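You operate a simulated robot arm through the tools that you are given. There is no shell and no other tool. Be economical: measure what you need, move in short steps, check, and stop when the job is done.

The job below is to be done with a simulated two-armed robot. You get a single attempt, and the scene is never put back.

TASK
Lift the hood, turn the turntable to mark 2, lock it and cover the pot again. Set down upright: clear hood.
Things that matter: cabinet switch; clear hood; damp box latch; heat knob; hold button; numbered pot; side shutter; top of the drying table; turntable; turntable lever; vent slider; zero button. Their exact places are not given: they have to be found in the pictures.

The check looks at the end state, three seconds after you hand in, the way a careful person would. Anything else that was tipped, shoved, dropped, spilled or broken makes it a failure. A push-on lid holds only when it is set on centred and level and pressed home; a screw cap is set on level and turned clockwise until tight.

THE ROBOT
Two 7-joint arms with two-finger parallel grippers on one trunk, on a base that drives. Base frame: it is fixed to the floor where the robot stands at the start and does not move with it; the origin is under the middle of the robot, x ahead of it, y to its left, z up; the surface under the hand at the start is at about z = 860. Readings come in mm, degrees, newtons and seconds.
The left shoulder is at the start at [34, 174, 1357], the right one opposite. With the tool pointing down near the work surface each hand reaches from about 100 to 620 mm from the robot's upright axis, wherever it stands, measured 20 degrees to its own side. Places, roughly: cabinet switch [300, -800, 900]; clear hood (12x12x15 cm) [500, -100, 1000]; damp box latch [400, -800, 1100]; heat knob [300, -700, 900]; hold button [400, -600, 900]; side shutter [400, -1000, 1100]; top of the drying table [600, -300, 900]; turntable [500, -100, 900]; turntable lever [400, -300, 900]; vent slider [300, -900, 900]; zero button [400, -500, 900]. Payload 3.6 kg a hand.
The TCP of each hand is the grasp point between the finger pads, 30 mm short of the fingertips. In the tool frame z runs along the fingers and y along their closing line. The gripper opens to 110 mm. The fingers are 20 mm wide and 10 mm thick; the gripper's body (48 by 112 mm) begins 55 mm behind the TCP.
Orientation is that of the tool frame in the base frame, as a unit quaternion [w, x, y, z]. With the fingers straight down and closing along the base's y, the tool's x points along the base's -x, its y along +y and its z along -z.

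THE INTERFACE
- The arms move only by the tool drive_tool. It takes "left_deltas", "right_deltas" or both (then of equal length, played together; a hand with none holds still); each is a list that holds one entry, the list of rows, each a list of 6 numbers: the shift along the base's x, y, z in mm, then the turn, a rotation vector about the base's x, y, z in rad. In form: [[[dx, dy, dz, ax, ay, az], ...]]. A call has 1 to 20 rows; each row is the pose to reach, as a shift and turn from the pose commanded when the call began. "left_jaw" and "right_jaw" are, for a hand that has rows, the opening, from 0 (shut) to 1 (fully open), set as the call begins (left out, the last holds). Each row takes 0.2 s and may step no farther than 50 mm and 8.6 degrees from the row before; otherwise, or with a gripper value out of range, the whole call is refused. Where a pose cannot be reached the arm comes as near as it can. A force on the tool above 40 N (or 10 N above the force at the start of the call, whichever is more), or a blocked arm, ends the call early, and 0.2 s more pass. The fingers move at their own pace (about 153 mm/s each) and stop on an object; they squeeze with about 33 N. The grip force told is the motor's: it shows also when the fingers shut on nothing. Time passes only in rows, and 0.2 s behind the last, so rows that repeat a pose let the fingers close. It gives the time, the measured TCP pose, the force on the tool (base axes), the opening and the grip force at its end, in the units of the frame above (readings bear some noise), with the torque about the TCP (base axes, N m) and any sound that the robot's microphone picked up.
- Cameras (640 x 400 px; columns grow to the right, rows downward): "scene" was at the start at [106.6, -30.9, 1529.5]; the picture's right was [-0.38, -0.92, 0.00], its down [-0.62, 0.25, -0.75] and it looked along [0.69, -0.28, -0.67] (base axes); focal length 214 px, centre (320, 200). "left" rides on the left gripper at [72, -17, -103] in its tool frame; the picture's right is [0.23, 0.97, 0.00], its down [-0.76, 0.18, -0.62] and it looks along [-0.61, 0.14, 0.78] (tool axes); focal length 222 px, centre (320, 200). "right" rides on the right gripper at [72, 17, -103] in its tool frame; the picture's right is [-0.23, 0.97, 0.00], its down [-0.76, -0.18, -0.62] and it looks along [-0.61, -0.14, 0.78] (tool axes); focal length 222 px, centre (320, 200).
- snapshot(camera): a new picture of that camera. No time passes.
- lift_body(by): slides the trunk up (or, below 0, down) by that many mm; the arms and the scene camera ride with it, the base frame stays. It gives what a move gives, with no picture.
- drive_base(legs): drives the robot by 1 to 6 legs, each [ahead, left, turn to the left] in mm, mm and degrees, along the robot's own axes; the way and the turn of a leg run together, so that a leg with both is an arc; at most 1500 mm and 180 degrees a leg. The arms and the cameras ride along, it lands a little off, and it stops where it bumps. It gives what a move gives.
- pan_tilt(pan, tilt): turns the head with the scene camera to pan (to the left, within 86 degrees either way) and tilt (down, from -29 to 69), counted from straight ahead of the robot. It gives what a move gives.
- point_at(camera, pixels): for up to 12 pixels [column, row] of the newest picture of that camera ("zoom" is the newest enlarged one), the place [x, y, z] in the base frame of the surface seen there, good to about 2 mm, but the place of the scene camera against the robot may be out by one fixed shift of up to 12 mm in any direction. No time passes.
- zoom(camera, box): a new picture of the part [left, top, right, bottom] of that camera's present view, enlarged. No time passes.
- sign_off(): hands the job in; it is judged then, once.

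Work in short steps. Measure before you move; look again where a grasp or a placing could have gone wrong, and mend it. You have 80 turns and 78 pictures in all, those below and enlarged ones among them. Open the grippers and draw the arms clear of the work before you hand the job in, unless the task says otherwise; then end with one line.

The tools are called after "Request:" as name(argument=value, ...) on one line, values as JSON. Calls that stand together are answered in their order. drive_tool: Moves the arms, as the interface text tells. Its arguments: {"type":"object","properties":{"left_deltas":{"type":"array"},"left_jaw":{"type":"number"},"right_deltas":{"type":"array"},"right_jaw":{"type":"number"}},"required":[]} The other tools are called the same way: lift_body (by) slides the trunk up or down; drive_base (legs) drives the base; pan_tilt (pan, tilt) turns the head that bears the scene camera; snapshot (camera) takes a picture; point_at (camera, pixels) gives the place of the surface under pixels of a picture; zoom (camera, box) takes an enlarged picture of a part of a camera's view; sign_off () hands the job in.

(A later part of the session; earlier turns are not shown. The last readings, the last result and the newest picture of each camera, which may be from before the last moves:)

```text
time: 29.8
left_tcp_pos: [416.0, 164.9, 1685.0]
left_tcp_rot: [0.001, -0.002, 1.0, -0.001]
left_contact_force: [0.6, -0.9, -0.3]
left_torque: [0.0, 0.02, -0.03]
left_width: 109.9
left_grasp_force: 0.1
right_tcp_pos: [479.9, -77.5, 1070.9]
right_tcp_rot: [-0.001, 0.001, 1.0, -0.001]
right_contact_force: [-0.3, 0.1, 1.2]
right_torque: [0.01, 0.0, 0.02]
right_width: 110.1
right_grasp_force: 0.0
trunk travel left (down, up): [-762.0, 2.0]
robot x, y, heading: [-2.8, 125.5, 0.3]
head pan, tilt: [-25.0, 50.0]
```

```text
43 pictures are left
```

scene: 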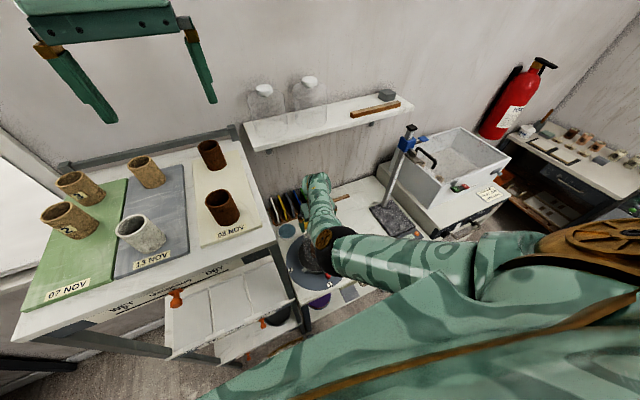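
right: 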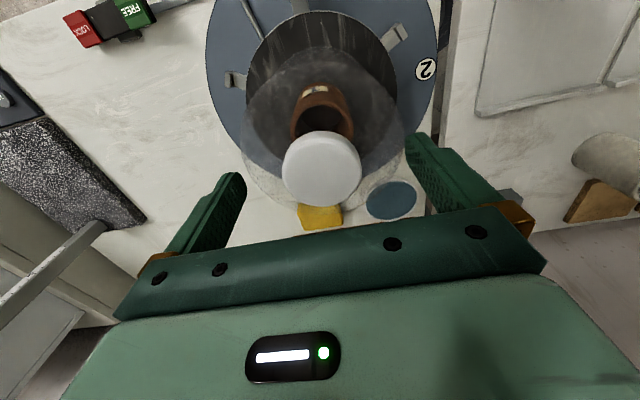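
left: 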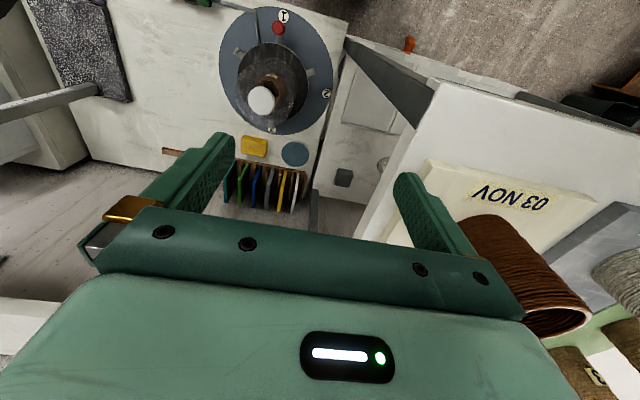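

The knob at (321,168) is centred between the fingers. I close.

Request:
drive_tool(right_deltas=[[[0, 0, 0, 0, 0, 0], [0, 0, 0, 0, 0, 0], [0, 0, 0, 0, 0, 0]]], right_jaw=0)

Request:
zoom(camera="right", box=[200, 80, 440, 240])

```text
time: 30.6
left_tcp_pos: [416.7, 165.6, 1686.4]
left_tcp_rot: [0.001, -0.002, 1.0, -0.001]
left_contact_force: [0.3, 0.4, -0.3]
left_torque: [-0.02, -0.02, -0.02]
left_width: 110.1
left_grasp_force: 0.1
right_tcp_pos: [479.5, -75.6, 1070.8]
right_tcp_rot: [-0.002, 0.0, 1.0, 0.0]
right_contact_force: [0.7, 0.3, 1.0]
right_torque: [0.01, -0.07, -0.02]
right_width: 48.8
right_grasp_force: 33.4
trunk travel left (down, up): [-762.0, 2.0]
robot x, y, heading: [-1.6, 127.3, 0.5]
head pan, tilt: [-25.0, 50.0]
```

```text
2.50 times, centred on (320, 160) of right
```

zoom: 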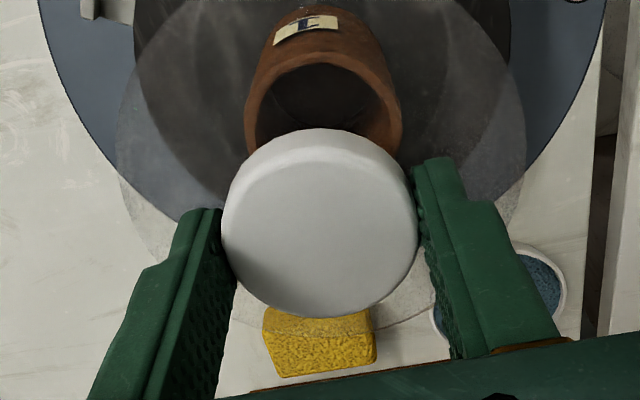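

Gripped (48.8 mm). But from this base spot the arm loses accuracy above z≈1130, and the hood must rise past the pot to about 1165. I release, back off upward, and shift the base 80 left and 30 back first.

Request:
drive_tool(right_deltas=[[[0, 0, 0, 0, 0, 0], [0, 0, 0, 0, 0, 0], [0, 0, 20, 0, 0, 0], [0, 0, 38, 0, 0, 0], [0, 0, 38, 0, 0, 0]]], right_jaw=1)

Request:
drive_base(legs=[[-30, 0, 0], [0, 80, 0]])

Request:
drive_tool(right_deltas=[[[10, 0, 40, 0, 0, 0], [30, -20, 80, 0, 0, 0], [50, -50, 80, 0, 0, 0], [50, -50, 80, 0, 0, 0]]])

Request:
lift_body(by=-45)

Request:
snapshot(camera="right")

Request:
snapshot(camera="scene")

```text
time: 31.8
left_tcp_pos: [416.4, 163.0, 1685.4]
left_tcp_rot: [0.002, -0.003, 1.0, 0.0]
left_contact_force: [-1.5, 0.3, -0.7]
left_torque: [0.02, 0.0, 0.0]
left_width: 110.1
left_grasp_force: 0.1
right_tcp_pos: [477.3, -84.5, 1109.7]
right_tcp_rot: [-0.001, 0.002, 1.0, -0.004]
right_contact_force: [0.5, -0.2, -0.2]
right_torque: [-0.01, 0.04, 0.0]
right_width: 110.2
right_grasp_force: 0.1
trunk travel left (down, up): [-762.0, 2.0]
robot x, y, heading: [2.1, 123.2, 0.3]
head pan, tilt: [-25.0, 50.0]
```

```text
time: 33.3
left_tcp_pos: [389.7, 250.1, 1683.9]
left_tcp_rot: [0.0, -0.002, 1.0, -0.001]
left_contact_force: [0.1, 1.6, -0.8]
left_torque: [-0.07, 0.01, -0.04]
left_width: 110.1
left_grasp_force: 0.1
right_tcp_pos: [449.9, 0.9, 1108.3]
right_tcp_rot: [-0.001, 0.002, 1.0, -0.004]
right_contact_force: [-0.7, 0.1, 0.0]
right_torque: [-0.04, -0.01, -0.01]
right_width: 110.0
right_grasp_force: 0.1
trunk travel left (down, up): [-762.0, 2.0]
robot x, y, heading: [-27.6, 211.5, 0.2]
head pan, tilt: [-25.0, 50.0]
```

```text
time: 34.3
left_tcp_pos: [385.2, 247.3, 1685.9]
left_tcp_rot: [0.0, -0.002, 1.0, 0.0]
left_contact_force: [0.0, -0.3, 0.0]
left_torque: [0.01, -0.02, -0.02]
left_width: 109.8
left_grasp_force: 0.0
right_tcp_pos: [499.3, -48.4, 1190.5]
right_tcp_rot: [-0.002, 0.002, 1.0, -0.001]
right_contact_force: [0.1, -0.1, -0.2]
right_torque: [0.02, 0.0, 0.01]
right_width: 110.2
right_grasp_force: 0.0
trunk travel left (down, up): [-762.0, 2.0]
robot x, y, heading: [-28.6, 208.5, 0.2]
head pan, tilt: [-25.0, 50.0]
```

```text
time: 35.1
left_tcp_pos: [386.1, 249.4, 1639.9]
left_tcp_rot: [0.001, -0.004, 1.0, -0.001]
left_contact_force: [-0.5, 0.6, 0.6]
left_torque: [-0.02, 0.03, 0.01]
left_width: 109.9
left_grasp_force: 0.0
right_tcp_pos: [497.2, -49.6, 1145.2]
right_tcp_rot: [-0.001, 0.002, 1.0, -0.003]
right_contact_force: [-0.2, 0.6, 0.9]
right_torque: [0.01, 0.01, 0.01]
right_width: 109.8
right_grasp_force: 0.1
trunk travel left (down, up): [-717.0, 47.0]
robot x, y, heading: [-29.4, 208.2, 0.2]
head pan, tilt: [-25.0, 50.0]
```

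```text
41 pictures are left
```

right: 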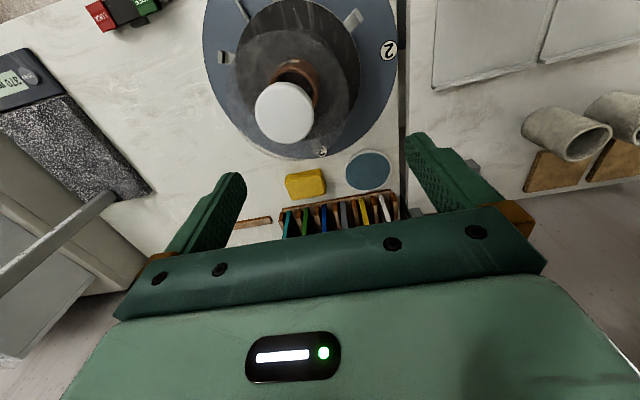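

```text
40 pictures are left
```

scene: 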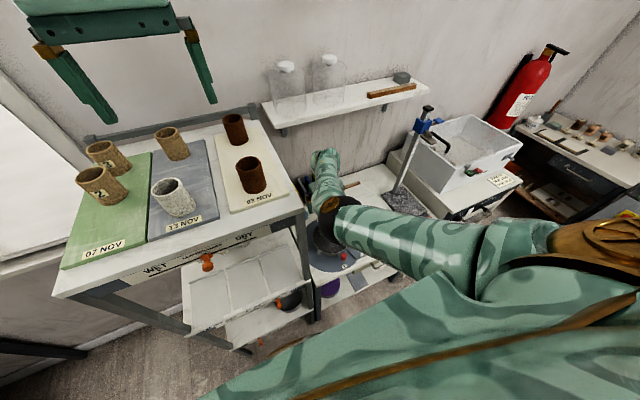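

Tracking is exact now. I re-measure the knob from this base position.

Request:
point_at(camera="right", pixels=[[285, 112], [257, 112], [313, 112], [285, 84], [285, 140], [389, 50], [321, 152]])

```text
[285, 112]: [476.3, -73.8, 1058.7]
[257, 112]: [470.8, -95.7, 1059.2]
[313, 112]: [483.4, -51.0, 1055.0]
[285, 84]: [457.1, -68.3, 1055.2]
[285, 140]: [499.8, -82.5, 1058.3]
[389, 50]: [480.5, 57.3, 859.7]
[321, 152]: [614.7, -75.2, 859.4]
```

The knob is unchanged at (478.5,-76). I move over it, descend to z≈1070 and close.

Request:
drive_tool(right_deltas=[[[-9, -13, 0, 0, 0, 0], [-18, -26, -20, 0, 0, 0], [-18, -26, -50, 0, 0, 0], [-18, -26, -74, 0, 0, 0], [-18, -26, -74, 0, 0, 0], [-18, -26, -74, 0, 0, 0]]])

Request:
zoom(camera="right", box=[200, 80, 440, 240])

```text
time: 36.5
left_tcp_pos: [386.3, 248.6, 1640.5]
left_tcp_rot: [0.0, -0.003, 1.0, 0.0]
left_contact_force: [-0.8, 0.2, 0.1]
left_torque: [0.0, 0.01, 0.03]
left_width: 110.0
left_grasp_force: 0.2
right_tcp_pos: [478.9, -76.0, 1071.7]
right_tcp_rot: [-0.001, 0.002, 1.0, -0.004]
right_contact_force: [-0.1, -0.6, -0.6]
right_torque: [-0.05, -0.01, 0.02]
right_width: 110.0
right_grasp_force: 0.1
trunk travel left (down, up): [-717.0, 47.0]
robot x, y, heading: [-32.5, 210.8, 0.4]
head pan, tilt: [-25.0, 50.0]
```

```text
2.50 times, centred on (320, 160) of right
```

zoom: 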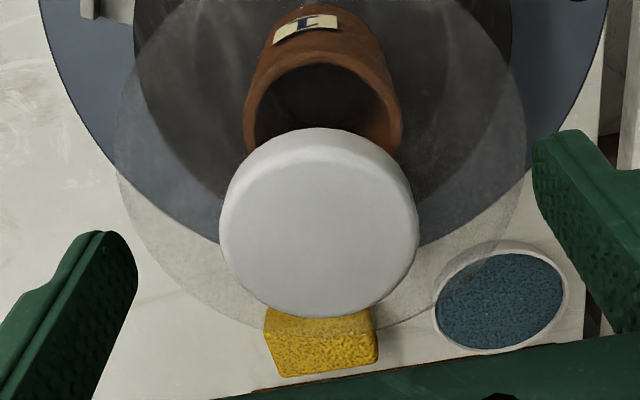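

On axis. I close and lift slightly, 15 mm, then check.

Request:
drive_tool(right_deltas=[[[0, 0, 0, 0, 0, 0], [0, 0, 0, 0, 0, 0], [0, 0, 0, 0, 0, 0], [0, 0, 5, 0, 0, 0], [0, 0, 10, 0, 0, 0], [0, 0, 15, 0, 0, 0]]], right_jaw=0)

Request:
snapshot(camera="right")

```text
time: 38.0
left_tcp_pos: [387.1, 248.3, 1640.9]
left_tcp_rot: [0.001, -0.003, 1.0, 0.0]
left_contact_force: [-0.2, 0.4, 0.0]
left_torque: [-0.01, 0.0, 0.0]
left_width: 110.0
left_grasp_force: 0.1
right_tcp_pos: [481.1, -75.3, 1085.2]
right_tcp_rot: [-0.001, 0.002, 1.0, -0.002]
right_contact_force: [0.1, -0.4, -1.2]
right_torque: [0.02, -0.03, 0.03]
right_width: 48.5
right_grasp_force: 33.1
trunk travel left (down, up): [-717.0, 47.0]
robot x, y, heading: [-29.0, 210.1, 0.2]
head pan, tilt: [-25.0, 50.0]
```

```text
38 pictures are left
```

right: 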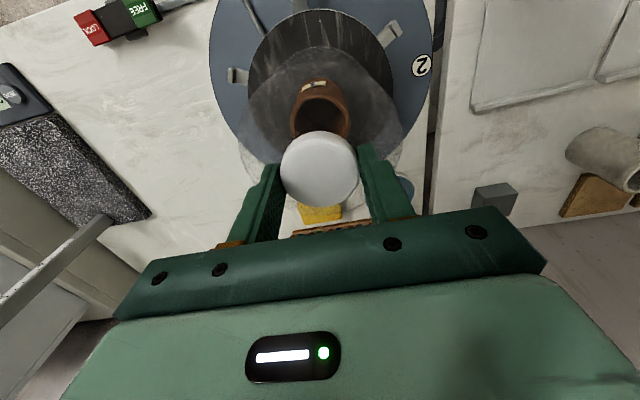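

It comes up smoothly. I lift another 100 mm straight up.

Request:
drive_tool(right_deltas=[[[0, 0, 15, 0, 0, 0], [0, 0, 35, 0, 0, 0], [0, 0, 60, 0, 0, 0], [0, 0, 85, 0, 0, 0], [0, 0, 105, 0, 0, 0], [0, 0, 105, 0, 0, 0]]])

Request:
snapshot(camera="right")

Request:
zoom(camera="scene", box=[260, 140, 420, 310])

```text
time: 39.4
left_tcp_pos: [386.5, 247.5, 1640.7]
left_tcp_rot: [0.001, -0.002, 1.0, 0.0]
left_contact_force: [-1.1, -0.9, -0.5]
left_torque: [-0.06, -0.01, -0.01]
left_width: 110.0
left_grasp_force: 0.2
right_tcp_pos: [480.3, -78.0, 1189.1]
right_tcp_rot: [0.0, 0.002, 1.0, -0.002]
right_contact_force: [0.0, 0.6, -0.7]
right_torque: [-0.01, -0.01, 0.0]
right_width: 49.0
right_grasp_force: 33.5
trunk travel left (down, up): [-717.0, 47.0]
robot x, y, heading: [-26.6, 208.2, 0.4]
head pan, tilt: [-25.0, 50.0]
```

```text
37 pictures are left
```

right: 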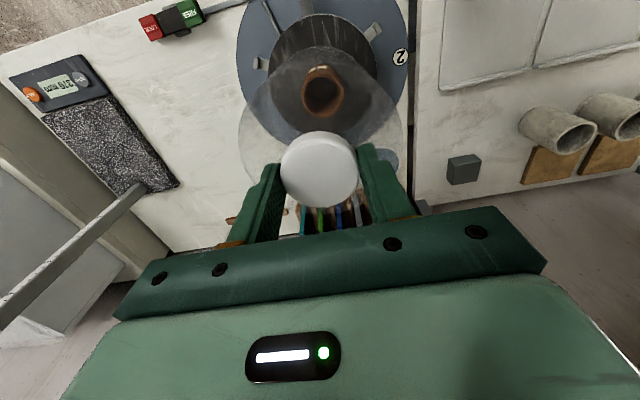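

```text
2.35 times, centred on (340, 225) of scene
```

zoom: 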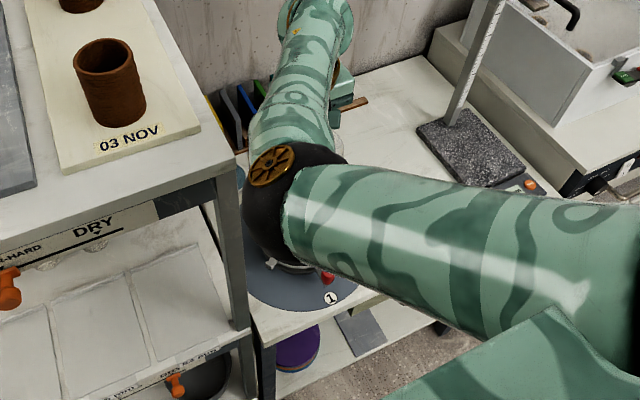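

I check pot rim height, disc edge and the gauge pad to choose a clear set-down spot.

Request:
point_at(camera="right", pixels=[[322, 68], [308, 90], [178, 183], [108, 92], [237, 60], [200, 18], [155, 35], [210, 120], [230, 218], [240, 22]])

```text
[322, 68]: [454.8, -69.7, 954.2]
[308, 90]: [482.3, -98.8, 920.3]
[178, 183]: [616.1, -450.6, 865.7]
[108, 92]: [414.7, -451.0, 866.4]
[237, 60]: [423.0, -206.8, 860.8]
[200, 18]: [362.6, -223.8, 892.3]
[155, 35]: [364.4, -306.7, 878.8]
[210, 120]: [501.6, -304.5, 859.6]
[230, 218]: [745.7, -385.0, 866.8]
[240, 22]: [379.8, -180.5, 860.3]
```

Clear free table lies between the disc edge (y≈-219) and the gauge pad (y≈-450). Hood bottom is well above the pot and lever, so I drive the base 230 mm right, carrying the hood to about y=-308.

Request:
drive_base(legs=[[0, -120, 0], [0, -110, 0]])

Request:
snapshot(camera="right")

Request:
snapshot(camera="scene")

```text
time: 41.4
left_tcp_pos: [388.6, 15.6, 1640.7]
left_tcp_rot: [0.001, -0.004, 1.0, 0.0]
left_contact_force: [0.1, -0.4, 0.2]
left_torque: [0.03, 0.01, 0.01]
left_width: 109.7
left_grasp_force: 0.1
right_tcp_pos: [480.5, -311.8, 1190.2]
right_tcp_rot: [-0.001, 0.001, 1.0, -0.003]
right_contact_force: [0.0, -0.1, -0.6]
right_torque: [0.0, 0.03, -0.01]
right_width: 48.9
right_grasp_force: 33.3
trunk travel left (down, up): [-717.0, 47.0]
robot x, y, heading: [-27.9, -26.3, 0.2]
head pan, tilt: [-25.0, 50.0]
```

```text
35 pictures are left
```

right: 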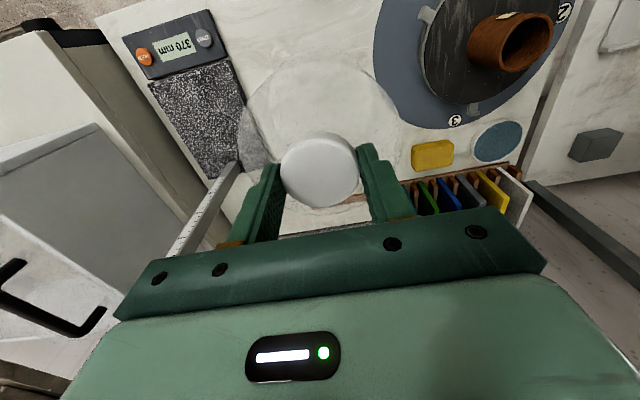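

```text
34 pictures are left
```

scene: 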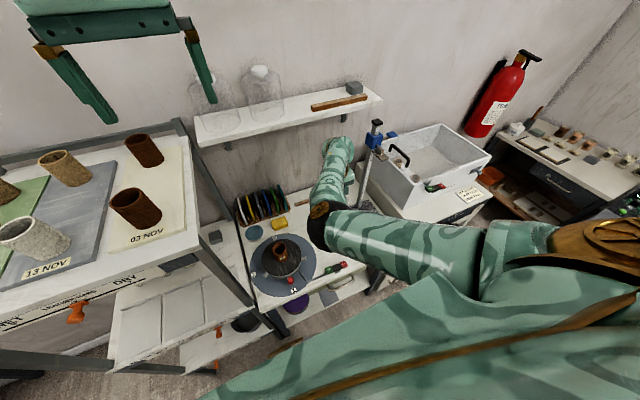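

The hood hangs over clear table at (480,-312). I lower the trunk 150 mm (to TCP ≈1040; touchdown expected about 1013).

Request:
lift_body(by=-150)

Request:
snapshot(camera="right")

```text
time: 43.1
left_tcp_pos: [388.2, 15.5, 1490.2]
left_tcp_rot: [0.001, -0.004, 1.0, -0.001]
left_contact_force: [0.1, 0.0, -0.2]
left_torque: [-0.03, -0.03, 0.0]
left_width: 109.9
left_grasp_force: 0.1
right_tcp_pos: [480.8, -311.0, 1039.9]
right_tcp_rot: [-0.001, 0.001, 1.0, -0.002]
right_contact_force: [-0.5, -1.3, -0.3]
right_torque: [0.01, 0.02, 0.01]
right_width: 49.0
right_grasp_force: 32.5
trunk travel left (down, up): [-567.0, 197.0]
robot x, y, heading: [-30.8, -24.8, 0.4]
head pan, tilt: [-25.0, 50.0]
```

```text
33 pictures are left
```

right: 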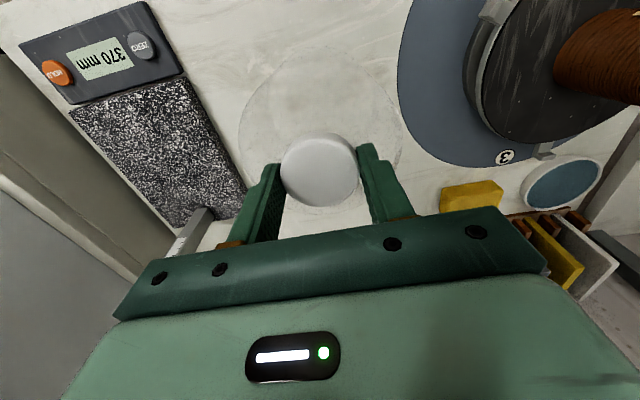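

Clear spot confirmed between pad and disc. I creep down 20 mm, then check force.

Request:
drive_tool(right_deltas=[[[0, 0, -5, 0, 0, 0], [0, 0, -10, 0, 0, 0], [0, 0, -15, 0, 0, 0], [0, 0, -19, 0, 0, 0], [0, 0, -21, 0, 0, 0], [0, 0, -21, 0, 0, 0]]])

Request:
drive_tool(right_deltas=[[[0, 0, -1.5, 0, 0, 0], [0, 0, -3, 0, 0, 0], [0, 0, -4, 0, 0, 0]]])

```text
time: 44.5
left_tcp_pos: [388.7, 15.3, 1490.2]
left_tcp_rot: [0.001, -0.004, 1.0, -0.001]
left_contact_force: [-0.6, -0.6, -0.4]
left_torque: [-0.03, 0.01, -0.02]
left_width: 109.9
left_grasp_force: 0.1
right_tcp_pos: [481.8, -309.6, 1017.8]
right_tcp_rot: [0.0, 0.0, 1.0, -0.003]
right_contact_force: [0.6, 0.2, -1.8]
right_torque: [0.0, -0.01, -0.01]
right_width: 48.7
right_grasp_force: 32.9
trunk travel left (down, up): [-567.0, 197.0]
robot x, y, heading: [-26.0, -26.4, 0.2]
head pan, tilt: [-25.0, 50.0]
```

```text
time: 45.4
left_tcp_pos: [388.5, 15.4, 1490.4]
left_tcp_rot: [0.0, -0.005, 1.0, 0.001]
left_contact_force: [-0.2, -0.3, 0.4]
left_torque: [0.0, 0.0, 0.01]
left_width: 110.0
left_grasp_force: 0.1
right_tcp_pos: [481.6, -311.5, 1013.7]
right_tcp_rot: [-0.001, 0.001, 1.0, -0.003]
right_contact_force: [0.1, -0.5, -1.7]
right_torque: [0.04, -0.01, -0.02]
right_width: 48.8
right_grasp_force: 33.1
trunk travel left (down, up): [-567.0, 197.0]
robot x, y, heading: [-24.3, -25.9, 0.4]
head pan, tilt: [-25.0, 50.0]
```

No contact yet; I continue in 1 mm steps.

Request:
drive_tool(right_deltas=[[[0, 0, -1, 0, 0, 0], [0, 0, -2, 0, 0, 0], [0, 0, -3, 0, 0, 0]]])

Request:
drive_tool(right_deltas=[[[0, 0, -1, 0, 0, 0], [0, 0, -2, 0, 0, 0]]])

```text
time: 46.1
left_tcp_pos: [386.4, 15.3, 1490.5]
left_tcp_rot: [0.002, -0.004, 1.0, -0.001]
left_contact_force: [0.0, -0.1, -0.2]
left_torque: [0.01, 0.01, 0.04]
left_width: 110.0
left_grasp_force: 0.0
right_tcp_pos: [481.8, -311.5, 1013.2]
right_tcp_rot: [0.0, 0.001, 1.0, -0.004]
right_contact_force: [-1.6, -3.1, 15.0]
right_torque: [0.23, 0.74, 0.06]
right_width: 48.7
right_grasp_force: 33.2
trunk travel left (down, up): [-567.0, 197.0]
robot x, y, heading: [-25.0, -24.8, 0.4]
head pan, tilt: [-25.0, 50.0]
```

```text
time: 46.8
left_tcp_pos: [386.4, 15.4, 1491.2]
left_tcp_rot: [0.002, -0.004, 1.0, -0.001]
left_contact_force: [0.1, 0.0, 0.3]
left_torque: [0.0, -0.02, 0.0]
left_width: 109.9
left_grasp_force: 0.0
right_tcp_pos: [480.6, -310.9, 1012.5]
right_tcp_rot: [0.002, 0.002, 1.0, -0.004]
right_contact_force: [2.3, -7.1, 25.7]
right_torque: [-0.13, -0.1, 0.0]
right_width: 49.2
right_grasp_force: 33.1
trunk travel left (down, up): [-567.0, 197.0]
robot x, y, heading: [-30.4, -21.6, 0.6]
head pan, tilt: [-25.0, 50.0]
```

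Seated: 25 N upward at z≈1013. I ease off 3 mm, open and rise straight up.

Request:
drive_tool(right_deltas=[[[0, 0, 2, 0, 0, 0], [0, 0, 3, 0, 0, 0]]])

Request:
drive_tool(right_deltas=[[[0, 0, 0, 0, 0, 0], [0, 0, 0, 0, 0, 0], [0, 0, 0, 0, 0, 0], [0, 0, 20, 0, 0, 0], [0, 0, 60, 0, 0, 0], [0, 0, 95, 0, 0, 0], [0, 0, 95, 0, 0, 0]]], right_jaw=1)

Request:
snapshot(camera="right")

Request:
snapshot(camera="scene")

```text
time: 47.4
left_tcp_pos: [387.5, 16.1, 1490.9]
left_tcp_rot: [0.002, -0.005, 1.0, -0.002]
left_contact_force: [0.6, -0.5, 0.2]
left_torque: [0.0, 0.0, -0.01]
left_width: 109.8
left_grasp_force: 0.1
right_tcp_pos: [480.7, -308.5, 1010.9]
right_tcp_rot: [-0.002, 0.0, 1.0, -0.003]
right_contact_force: [0.3, -2.7, 10.1]
right_torque: [-0.12, -0.53, -0.11]
right_width: 48.7
right_grasp_force: 32.6
trunk travel left (down, up): [-567.0, 197.0]
robot x, y, heading: [-27.8, -25.0, 0.4]
head pan, tilt: [-25.0, 50.0]
```

```text
time: 49.0
left_tcp_pos: [388.0, 14.7, 1490.2]
left_tcp_rot: [0.001, -0.004, 1.0, -0.001]
left_contact_force: [-0.7, 0.4, -1.4]
left_torque: [-0.03, 0.02, 0.01]
left_width: 110.2
left_grasp_force: 0.1
right_tcp_pos: [480.3, -310.4, 1108.4]
right_tcp_rot: [0.0, 0.002, 1.0, -0.003]
right_contact_force: [-1.1, 0.1, -0.4]
right_torque: [0.02, -0.02, 0.0]
right_width: 109.9
right_grasp_force: 0.0
trunk travel left (down, up): [-567.0, 197.0]
robot x, y, heading: [-28.2, -24.3, 0.3]
head pan, tilt: [-25.0, 50.0]
```

```text
32 pictures are left
```

right: 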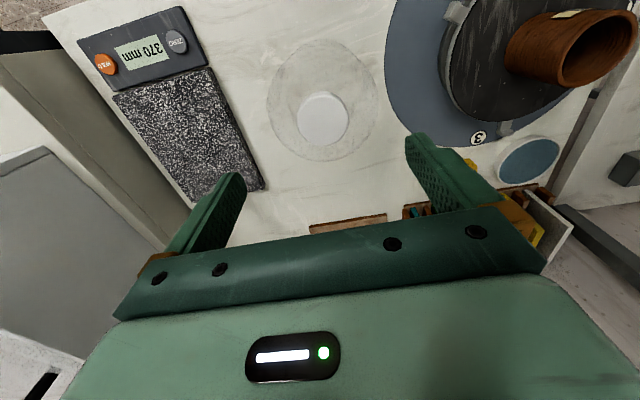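

```text
31 pictures are left
```

scene: 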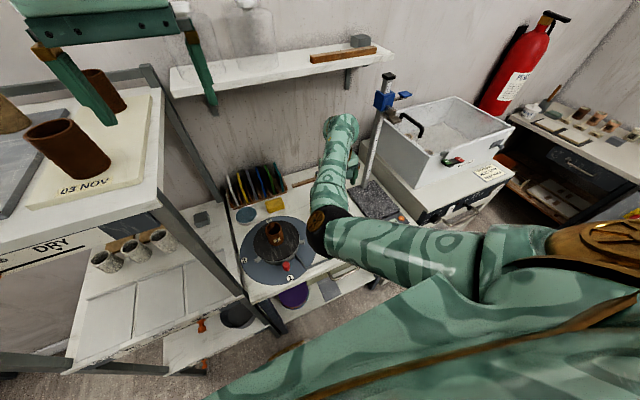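

The hood stands upright at the spot. Next is the FREE end of the lever at about (362,-238,890): I raise the trunk 90 mm for good arm extension, close the fingers, and approach from above.

Request:
lift_body(by=90)

Request:
drive_tool(right_deltas=[[[-30, 18, 0, 0, 0, 0], [-60, 36, 0, 0, 0, 0], [-90, 54, -10, 0, 0, 0], [-119, 72, -30, 0, 0, 0], [-119, 72, -70, 0, 0, 0], [-119, 72, -110, 0, 0, 0], [-119, 72, -150, 0, 0, 0], [-119, 72, -190, 0, 0, 0], [-119, 72, -220, 0, 0, 0], [-119, 72, -220, 0, 0, 0]]], right_jaw=0)

Request:
snapshot(camera="right")

Request:
snapshot(camera="scene")

```text
time: 50.2
left_tcp_pos: [389.1, 14.4, 1578.4]
left_tcp_rot: [0.001, -0.004, 1.0, 0.0]
left_contact_force: [0.0, -0.1, 0.4]
left_torque: [0.0, 0.01, 0.03]
left_width: 110.3
left_grasp_force: 0.0
right_tcp_pos: [481.2, -310.3, 1196.8]
right_tcp_rot: [-0.001, 0.0, 1.0, -0.002]
right_contact_force: [0.4, 0.0, -0.3]
right_torque: [0.02, -0.02, -0.02]
right_width: 110.0
right_grasp_force: 0.0
trunk travel left (down, up): [-657.0, 107.0]
robot x, y, heading: [-33.2, -23.7, 0.3]
head pan, tilt: [-25.0, 50.0]
```

```text
time: 51.0
left_tcp_pos: [388.5, 17.5, 1580.1]
left_tcp_rot: [0.001, -0.004, 1.0, -0.001]
left_contact_force: [-0.3, 0.1, -0.3]
left_torque: [-0.03, 0.01, -0.02]
left_width: 110.2
left_grasp_force: 0.1
right_tcp_pos: [476.1, -280.8, 1293.3]
right_tcp_rot: [0.111, 0.014, 0.994, -0.011]
right_contact_force: [0.2, 0.5, 0.0]
right_torque: [0.0, -0.02, 0.02]
right_width: 0.0
right_grasp_force: 32.8
trunk travel left (down, up): [-657.0, 107.0]
robot x, y, heading: [-31.4, -22.4, 0.4]
head pan, tilt: [-25.0, 50.0]
stopped in row 3 (right hand): the arm was blocked; the commanded pose is now the measured one
```

```text
30 pictures are left
```

right: 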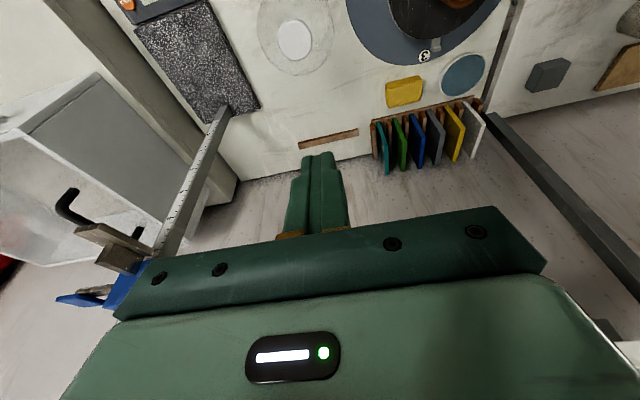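

```text
29 pictures are left
```

scene: 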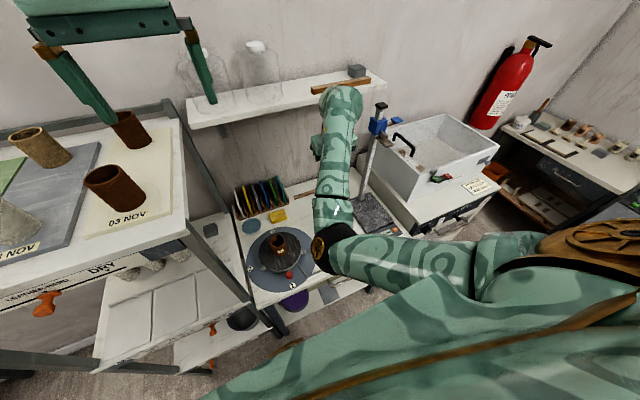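

Too near and high for the arm. I re-level outward, then back the base up 120 mm and 70 mm left so the lever sits at the comfortable arm distance.

Request:
drive_tool(right_deltas=[[[15, -5, 0, 0, 0.07, 0], [30, -10, 0, 0, 0.14, 0], [45, -15, 0, 0.02, 0.22, 0.02], [45, -15, -20, 0.02, 0.22, 0.02], [30, -10, -60, 0.02, 0.22, 0.02], [20, -10, -95, 0.02, 0.22, 0.02], [20, -10, -95, 0.02, 0.22, 0.02]]])

Request:
drive_base(legs=[[-120, 0, 0], [0, 70, 0]])

Request:
snapshot(camera="right")

```text
time: 52.5
left_tcp_pos: [388.6, 14.2, 1580.1]
left_tcp_rot: [0.001, -0.004, 1.0, 0.0]
left_contact_force: [0.3, 0.7, 0.9]
left_torque: [-0.01, 0.0, 0.03]
left_width: 109.9
left_grasp_force: 0.1
right_tcp_pos: [493.0, -290.8, 1194.8]
right_tcp_rot: [0.002, 0.003, 1.0, 0.001]
right_contact_force: [-0.5, 1.3, -0.6]
right_torque: [-0.01, 0.03, 0.02]
right_width: 0.0
right_grasp_force: 33.8
trunk travel left (down, up): [-657.0, 107.0]
robot x, y, heading: [-28.8, -23.4, 0.4]
head pan, tilt: [-25.0, 50.0]
```

```text
time: 54.4
left_tcp_pos: [265.5, 78.9, 1579.9]
left_tcp_rot: [0.001, -0.004, 1.0, 0.001]
left_contact_force: [0.5, -0.3, -1.4]
left_torque: [-0.01, -0.01, 0.02]
left_width: 109.9
left_grasp_force: 0.0
right_tcp_pos: [369.7, -226.1, 1195.0]
right_tcp_rot: [0.002, 0.004, 1.0, 0.002]
right_contact_force: [-0.7, -0.6, -0.3]
right_torque: [0.02, 0.0, 0.01]
right_width: 0.0
right_grasp_force: 33.1
trunk travel left (down, up): [-657.0, 107.0]
robot x, y, heading: [-151.4, 42.7, 0.2]
head pan, tilt: [-25.0, 50.0]
```

```text
28 pictures are left
```

right: 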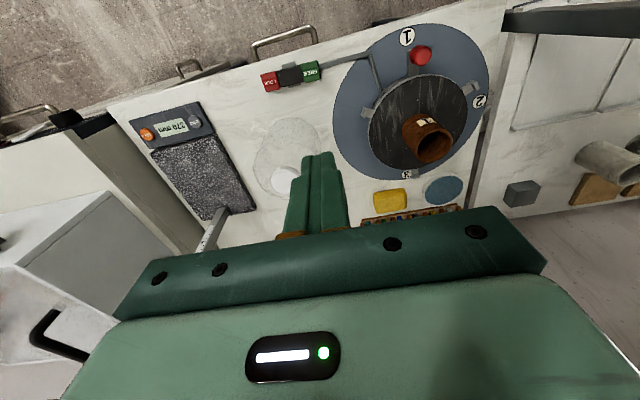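

Excellent overview: lever at (290,76), red knob (420,54), pot (430,135), hood (283,180). I measure all of them.

Request:
point_at(camera="right", pixels=[[270, 80], [290, 75], [311, 70], [305, 73], [420, 52], [407, 38], [478, 102], [407, 174], [283, 180], [430, 117], [427, 140], [308, 66]])

Request:
zoom(camera="right", box=[240, 20, 500, 200])

```text
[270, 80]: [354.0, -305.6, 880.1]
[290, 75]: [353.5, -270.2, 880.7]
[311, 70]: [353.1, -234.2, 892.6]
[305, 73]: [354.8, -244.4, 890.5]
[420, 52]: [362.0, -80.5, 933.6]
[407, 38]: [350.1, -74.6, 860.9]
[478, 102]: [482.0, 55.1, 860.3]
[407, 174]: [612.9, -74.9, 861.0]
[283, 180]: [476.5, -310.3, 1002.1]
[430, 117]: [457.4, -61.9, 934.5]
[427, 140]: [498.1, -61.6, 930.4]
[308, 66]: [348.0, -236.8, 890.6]
```

```text
2.22 times, centred on (370, 110) of right
```

zoom: 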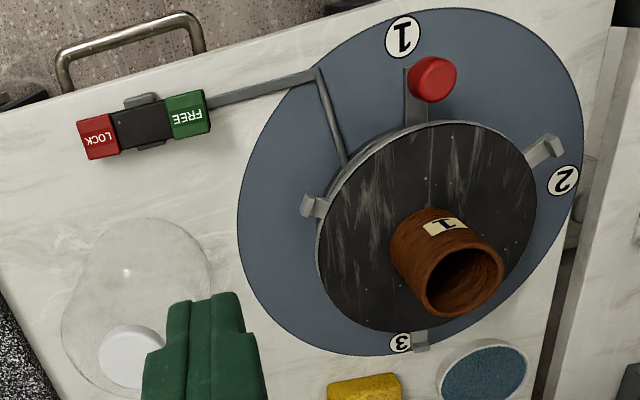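

FREE pad centre is (353,-236,891). I lower the trunk 150 mm and bring the closed fingertips above FREE.

Request:
lift_body(by=-150)

Request:
drive_tool(right_deltas=[[[-8, -6, -30, 0, 0, 0], [-17, -11, -60, 0, 0, 0], [-17, -11, -90, 0, 0, 0], [-17, -11, -110, 0, 0, 0], [-17, -11, -110, 0, 0, 0]]], right_jaw=0)

Request:
snapshot(camera="right")

```text
time: 56.2
left_tcp_pos: [263.7, 82.6, 1429.7]
left_tcp_rot: [0.001, -0.003, 1.0, -0.001]
left_contact_force: [0.3, 0.5, 0.5]
left_torque: [0.01, 0.02, 0.02]
left_width: 110.0
left_grasp_force: 0.0
right_tcp_pos: [368.3, -223.5, 1046.4]
right_tcp_rot: [0.002, 0.004, 1.0, 0.003]
right_contact_force: [-0.2, 0.0, -1.0]
right_torque: [0.01, 0.0, 0.0]
right_width: 0.0
right_grasp_force: 32.8
trunk travel left (down, up): [-507.0, 257.0]
robot x, y, heading: [-155.0, 43.7, 0.6]
head pan, tilt: [-25.0, 50.0]
```

```text
time: 57.4
left_tcp_pos: [264.1, 82.2, 1429.9]
left_tcp_rot: [0.001, -0.004, 1.0, -0.001]
left_contact_force: [0.3, 0.1, 0.6]
left_torque: [0.0, 0.01, 0.0]
left_width: 110.1
left_grasp_force: 0.2
right_tcp_pos: [355.0, -236.0, 935.1]
right_tcp_rot: [0.003, 0.004, 1.0, 0.002]
right_contact_force: [-0.3, -0.4, -0.3]
right_torque: [0.03, 0.0, -0.04]
right_width: 0.0
right_grasp_force: 33.0
trunk travel left (down, up): [-507.0, 257.0]
robot x, y, heading: [-151.2, 41.5, 0.5]
head pan, tilt: [-25.0, 50.0]
```

```text
26 pictures are left
```

right: 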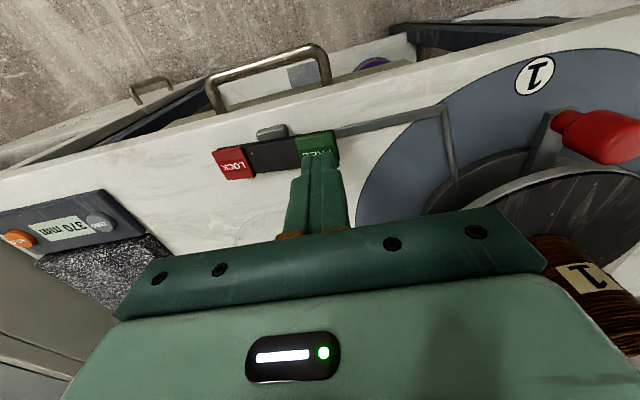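

Fingertips stand over the green FREE pad. I press down in small steps.

Request:
drive_tool(right_deltas=[[[0, 0, -6, 0, 0, 0], [0, 0, -11, 0, 0, 0], [0, 0, -14, 0, 0, 0], [0, 0, -17, 0, 0, 0], [0, 0, -20, 0, 0, 0], [0, 0, -23, 0, 0, 0], [0, 0, -26, 0, 0, 0]]])

Request:
zoom(camera="right", box=[180, 80, 420, 230])

```text
time: 59.0
left_tcp_pos: [264.3, 82.8, 1431.4]
left_tcp_rot: [0.0, -0.003, 1.0, -0.001]
left_contact_force: [-0.4, 0.5, -0.8]
left_torque: [-0.02, -0.01, -0.04]
left_width: 109.9
left_grasp_force: 0.1
right_tcp_pos: [352.4, -234.8, 910.4]
right_tcp_rot: [0.003, 0.003, 1.0, 0.002]
right_contact_force: [-1.4, 0.4, 9.4]
right_torque: [-0.09, 0.05, -0.03]
right_width: 0.0
right_grasp_force: 33.0
trunk travel left (down, up): [-507.0, 257.0]
robot x, y, heading: [-149.3, 39.9, 0.1]
head pan, tilt: [-25.0, 50.0]
```

```text
2.67 times, centred on (300, 155) of right
```

zoom: 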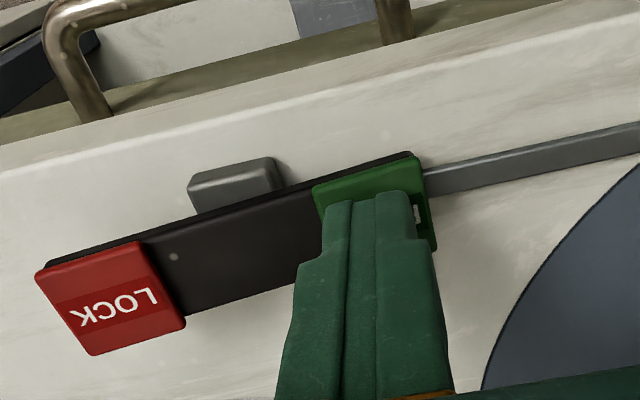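

9 N at tip z≈880; the lever tilts. I press a few mm more until firm.

Request:
drive_tool(right_deltas=[[[0, 0, -2, 0, 0, 0], [0, 0, -4, 0, 0, 0], [0, 0, -6, 0, 0, 0]]])

Request:
drive_tool(right_deltas=[[[0, 0, 20, 0, 0, 0], [0, 0, 50, 0, 0, 0], [0, 0, 95, 0, 0, 0], [0, 0, 120, 0, 0, 0], [0, 0, 120, 0, 0, 0]]])

Request:
snapshot(camera="right")

```text
time: 59.8
left_tcp_pos: [260.1, 84.2, 1431.0]
left_tcp_rot: [0.003, -0.003, 1.0, 0.0]
left_contact_force: [0.4, -0.1, 0.3]
left_torque: [0.0, 0.02, -0.01]
left_width: 110.0
left_grasp_force: 0.1
right_tcp_pos: [351.9, -234.4, 909.5]
right_tcp_rot: [0.006, 0.005, 1.0, -0.001]
right_contact_force: [-12.3, 4.7, 22.4]
right_torque: [-0.06, 0.44, -0.14]
right_width: 0.1
right_grasp_force: 31.9
trunk travel left (down, up): [-507.0, 257.0]
robot x, y, heading: [-153.2, 38.8, -0.0]
head pan, tilt: [-25.0, 50.0]
stopped in row 3 (right hand): the force on the tool passed its limit at 41 N (the readings are from after the stop); the commanded pose is now the measured one
```

```text
time: 61.0
left_tcp_pos: [263.9, 81.6, 1429.8]
left_tcp_rot: [0.001, -0.003, 1.0, 0.0]
left_contact_force: [-0.3, 0.1, 0.5]
left_torque: [0.03, -0.05, -0.03]
left_width: 109.9
left_grasp_force: 0.0
right_tcp_pos: [352.5, -238.4, 1027.2]
right_tcp_rot: [0.005, 0.005, 1.0, 0.0]
right_contact_force: [-0.1, -0.5, 0.2]
right_torque: [0.0, -0.02, 0.0]
right_width: 0.0
right_grasp_force: 32.8
trunk travel left (down, up): [-507.0, 257.0]
robot x, y, heading: [-151.8, 45.6, 0.4]
head pan, tilt: [-25.0, 50.0]
```

```text
24 pictures are left
```

right: 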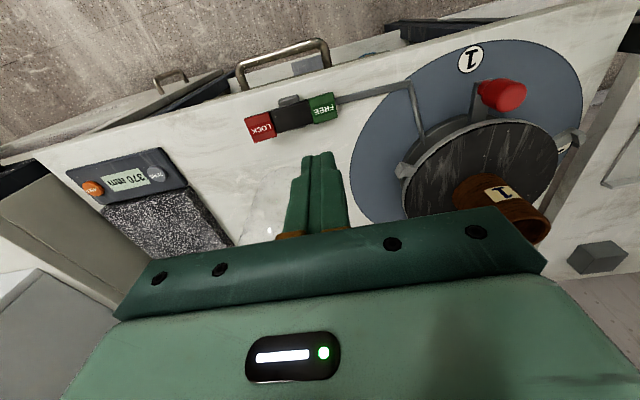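

Firm bottom reached. I check both pad heights to confirm the lever flipped.

Request:
point_at(camera="right", pixels=[[260, 128], [258, 120], [292, 116], [321, 107], [320, 98], [502, 92], [488, 85], [515, 100]])

```text
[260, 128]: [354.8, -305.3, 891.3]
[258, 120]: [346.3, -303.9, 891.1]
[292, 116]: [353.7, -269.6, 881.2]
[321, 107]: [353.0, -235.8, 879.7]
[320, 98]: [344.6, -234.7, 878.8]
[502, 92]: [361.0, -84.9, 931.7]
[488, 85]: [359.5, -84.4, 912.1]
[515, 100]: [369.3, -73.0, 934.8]
```

The lever flipped: LOCK now 891, FREE 880, so the table is free. Next the red knob at about (365,-77), top 935: I raise the trunk 60 mm and drive 105 mm left to put it in comfortable reach.

Request:
lift_body(by=60)

Request:
drive_base(legs=[[0, 105, 0]])

Request:
drive_tool(right_deltas=[[[5, 20, 0, 0, 0, 0], [10, 40, 0, 0, 0, 0], [13, 50, -20, 0, 0, 0], [13, 50, -50, 0, 0, 0], [13, 50, -80, 0, 0, 0], [13, 50, -80, 0, 0, 0]]], right_jaw=0.6)

Request:
snapshot(camera="right")

```text
time: 62.0
left_tcp_pos: [265.2, 83.3, 1490.4]
left_tcp_rot: [0.001, -0.002, 1.0, 0.001]
left_contact_force: [1.3, 0.7, 0.3]
left_torque: [0.01, -0.02, 0.03]
left_width: 110.3
left_grasp_force: 0.0
right_tcp_pos: [355.2, -236.7, 1086.9]
right_tcp_rot: [0.004, 0.004, 1.0, -0.001]
right_contact_force: [0.3, 0.7, -0.7]
right_torque: [-0.02, 0.01, -0.01]
right_width: 0.3
right_grasp_force: 32.8
trunk travel left (down, up): [-567.0, 197.0]
robot x, y, heading: [-152.0, 41.8, 0.6]
head pan, tilt: [-25.0, 50.0]
```

```text
time: 63.2
left_tcp_pos: [264.8, 189.1, 1490.3]
left_tcp_rot: [0.001, -0.004, 1.0, -0.001]
left_contact_force: [0.5, 0.1, -0.4]
left_torque: [-0.01, 0.02, -0.01]
left_width: 110.2
left_grasp_force: 0.0
right_tcp_pos: [354.4, -130.1, 1087.6]
right_tcp_rot: [0.005, 0.004, 1.0, 0.0]
right_contact_force: [-0.6, -0.2, -0.7]
right_torque: [-0.03, 0.01, 0.01]
right_width: 0.1
right_grasp_force: 32.7
trunk travel left (down, up): [-567.0, 197.0]
robot x, y, heading: [-151.6, 151.1, 0.4]
head pan, tilt: [-25.0, 50.0]
```

```text
time: 64.6
left_tcp_pos: [264.5, 188.6, 1491.2]
left_tcp_rot: [0.001, -0.003, 1.0, -0.001]
left_contact_force: [-0.1, 0.8, -0.4]
left_torque: [0.02, 0.01, 0.01]
left_width: 110.0
left_grasp_force: 0.1
right_tcp_pos: [366.7, -82.5, 1005.0]
right_tcp_rot: [0.005, 0.004, 1.0, 0.0]
right_contact_force: [0.5, -0.8, -0.3]
right_torque: [0.0, 0.01, -0.05]
right_width: 66.1
right_grasp_force: 0.1
trunk travel left (down, up): [-567.0, 197.0]
robot x, y, heading: [-152.0, 149.5, 0.3]
head pan, tilt: [-25.0, 50.0]
```

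```text
23 pictures are left
```

right: 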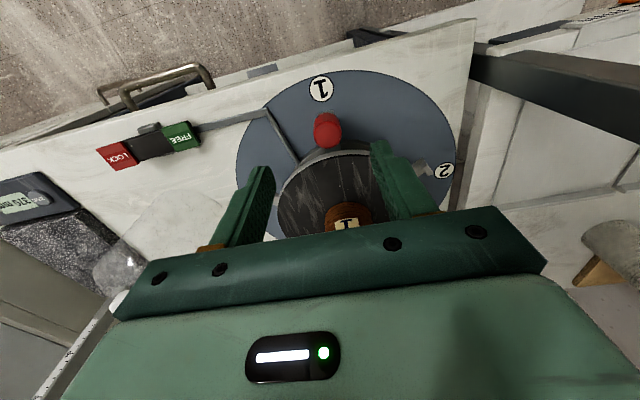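

The peg is at (328,125) between the fingers. I measure it and the wheel rim.

Request:
point_at(camera="right", pixels=[[328, 120], [327, 140], [320, 128], [338, 128], [330, 150], [335, 160], [430, 165], [442, 171], [318, 88]])

```text
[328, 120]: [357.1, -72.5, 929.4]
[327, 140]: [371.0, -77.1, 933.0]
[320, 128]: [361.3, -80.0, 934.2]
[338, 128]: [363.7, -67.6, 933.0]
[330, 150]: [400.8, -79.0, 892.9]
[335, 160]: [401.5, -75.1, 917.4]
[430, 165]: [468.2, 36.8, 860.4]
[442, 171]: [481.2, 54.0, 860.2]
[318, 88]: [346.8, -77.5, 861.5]
```

Peg centre ≈(365,-75.5), top 934; wheel rim radius ≈79. I descend to TCP z≈944 (tips 914) and close on it.

Request:
drive_tool(right_deltas=[[[-2, 6, -25, 0, 0, 0], [-2, 6, -50, 0, 0, 0], [-2, 6, -61, 0, 0, 0], [-2, 6, -61, 0, 0, 0]]])

Request:
drive_tool(right_deltas=[[[0, 0, 0, 0, 0, 0], [0, 0, 0, 0, 0, 0], [0, 0, 0, 0, 0, 0]]], right_jaw=0)

Request:
snapshot(camera="right")

```text
time: 65.6
left_tcp_pos: [262.6, 188.3, 1490.2]
left_tcp_rot: [0.001, -0.004, 1.0, 0.0]
left_contact_force: [-0.7, 0.0, -0.5]
left_torque: [0.0, 0.0, 0.0]
left_width: 110.0
left_grasp_force: 0.0
right_tcp_pos: [364.8, -76.4, 947.2]
right_tcp_rot: [0.004, 0.004, 1.0, 0.0]
right_contact_force: [1.0, -0.1, -0.1]
right_torque: [0.01, 0.02, 0.01]
right_width: 65.7
right_grasp_force: 0.1
trunk travel left (down, up): [-567.0, 197.0]
robot x, y, heading: [-152.9, 149.7, 0.1]
head pan, tilt: [-25.0, 50.0]
```

```text
time: 66.4
left_tcp_pos: [264.2, 187.8, 1490.4]
left_tcp_rot: [0.001, -0.004, 1.0, 0.001]
left_contact_force: [0.0, 1.1, 0.5]
left_torque: [0.01, 0.05, -0.03]
left_width: 109.7
left_grasp_force: 0.0
right_tcp_pos: [365.2, -74.9, 946.5]
right_tcp_rot: [0.004, 0.005, 1.0, 0.001]
right_contact_force: [0.6, 0.2, -1.9]
right_torque: [0.01, -0.19, -0.03]
right_width: 23.0
right_grasp_force: 44.9
trunk travel left (down, up): [-567.0, 197.0]
robot x, y, heading: [-152.4, 149.6, 0.4]
head pan, tilt: [-25.0, 50.0]
```

```text
22 pictures are left
```

right: 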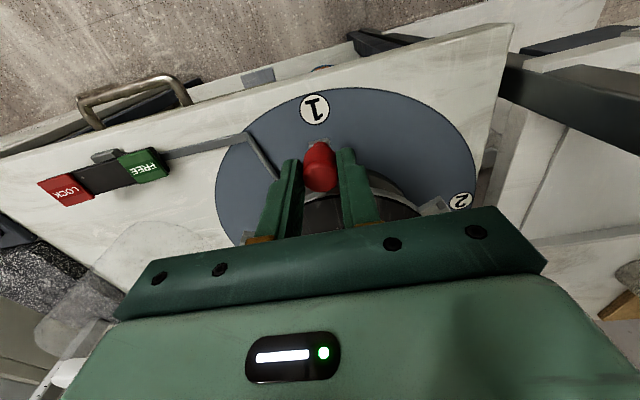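

Peg gripped (23 mm). I swing it 45° along the arc (radius 115), yawing the hand with it.

Request:
drive_tool(right_deltas=[[[0.4, 10.0, 0, 0, 0, -0.087], [1.8, 20.0, 0, 0, 0, -0.175], [3.9, 29.8, 0, 0, 0, -0.262], [6.9, 39.3, 0, 0, 0, -0.349], [10.8, 48.6, 0, 0, 0, -0.436], [15.4, 57.5, 0, 0, 0, -0.524], [20.8, 66.0, 0, 0, 0, -0.611], [26.9, 73.9, 0, 0, 0, -0.698], [33.7, 81.3, 0, 0, 0, -0.785], [33.7, 81.3, 0, 0, 0, -0.785]]])

Request:
snapshot(camera="right")

Request:
snapshot(camera="scene")

```text
time: 68.1
left_tcp_pos: [266.4, 193.2, 1489.4]
left_tcp_rot: [-0.001, -0.005, 1.0, 0.0]
left_contact_force: [0.2, -0.3, -0.6]
left_torque: [-0.01, 0.01, 0.0]
left_width: 109.9
left_grasp_force: 0.1
right_tcp_pos: [357.5, -70.3, 952.7]
right_tcp_rot: [-0.006, 0.33, 0.943, 0.028]
right_contact_force: [13.4, 10.2, -22.5]
right_torque: [-0.04, 0.14, 0.24]
right_width: 22.5
right_grasp_force: 44.9
right hand out of reach, approached as far as the arm can: row 5, 6, 7, 8
trunk travel left (down, up): [-567.0, 197.0]
robot x, y, heading: [-151.8, 153.7, 0.7]
head pan, tilt: [-25.0, 50.0]
stopped in row 8 (right hand): the force on the tool passed its limit at 118 N (the readings are from after the stop); the commanded pose is now the measured one
```

```text
21 pictures are left
```

right: 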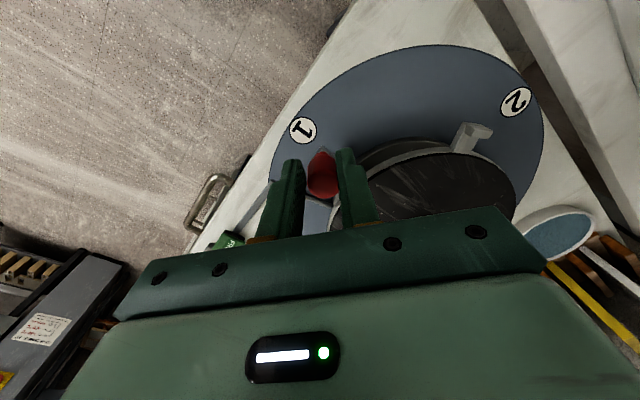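

```text
20 pictures are left
```

scene: 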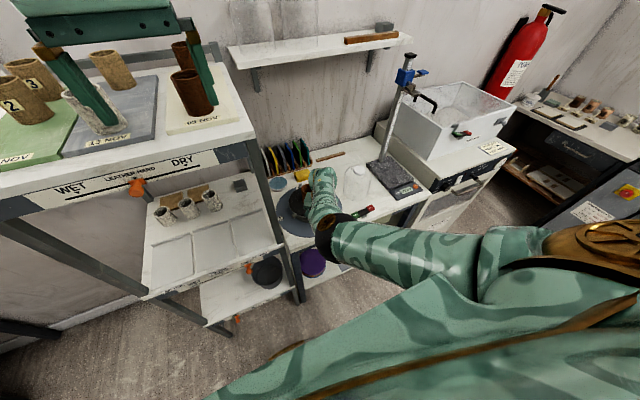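

The hand hit a yaw limit near -25° and strained (118 N). I release, lift away, straighten the yaw, and look at where the peg is.

Request:
drive_tool(right_deltas=[[[0, 0, 0, 0, 0, 0], [0, 0, 0, 0, 0, 0], [0, 0, 30, 0, 0, 0.05], [0, 0, 60, 0, 0, 0.15], [0, 0, 70, 0, 0, 0.3], [0, 0, 70, 0, 0, 0.45], [0, 0, 70, 0, 0, 0.6], [0, 0, 70, 0, 0, 0.67], [0, 0, 70, 0, 0, 0.67]]], right_jaw=0.6)

Request:
snapshot(camera="right")

```text
time: 70.1
left_tcp_pos: [263.3, 191.0, 1490.7]
left_tcp_rot: [0.001, -0.004, 1.0, -0.001]
left_contact_force: [0.0, 0.4, -0.1]
left_torque: [-0.02, -0.02, 0.05]
left_width: 109.9
left_grasp_force: 0.1
right_tcp_pos: [355.5, -74.8, 1025.2]
right_tcp_rot: [-0.013, 0.004, 1.0, 0.024]
right_contact_force: [0.0, -0.2, 0.5]
right_torque: [0.01, 0.0, 0.0]
right_width: 66.3
right_grasp_force: 0.1
trunk travel left (down, up): [-567.0, 197.0]
robot x, y, heading: [-150.3, 149.7, 0.5]
head pan, tilt: [-25.0, 50.0]
```

```text
19 pictures are left
```

right: 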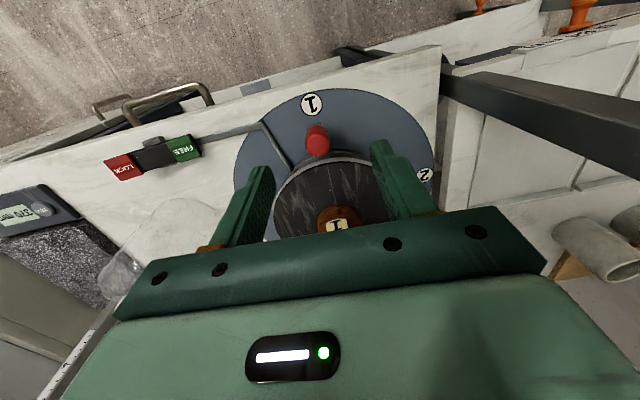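

The pot is still standing. I check whether the peg moved and that the lever still reads FREE.

Request:
point_at(camera="right", pixels=[[310, 138], [326, 138], [318, 150], [316, 130], [125, 167], [183, 148], [424, 174], [311, 104], [340, 222]])

Request:
zoom(camera="right", box=[220, 80, 440, 250])

```text
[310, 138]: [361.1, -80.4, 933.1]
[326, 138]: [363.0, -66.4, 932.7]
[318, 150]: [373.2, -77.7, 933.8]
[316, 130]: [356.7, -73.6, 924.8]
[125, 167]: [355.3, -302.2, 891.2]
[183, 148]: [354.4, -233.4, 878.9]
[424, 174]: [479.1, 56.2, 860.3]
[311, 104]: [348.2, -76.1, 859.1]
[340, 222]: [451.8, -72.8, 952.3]
```

```text
2.35 times, centred on (330, 165) of right
```

zoom: 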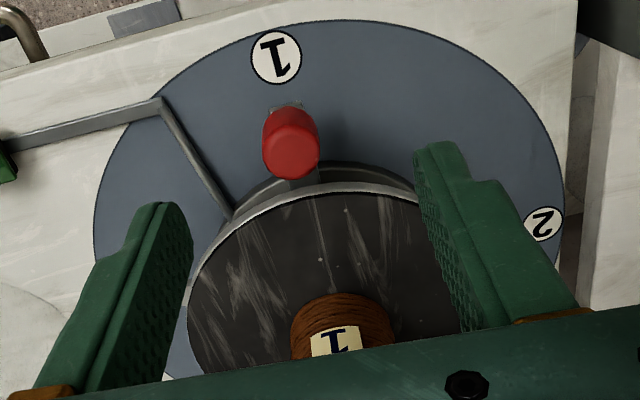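

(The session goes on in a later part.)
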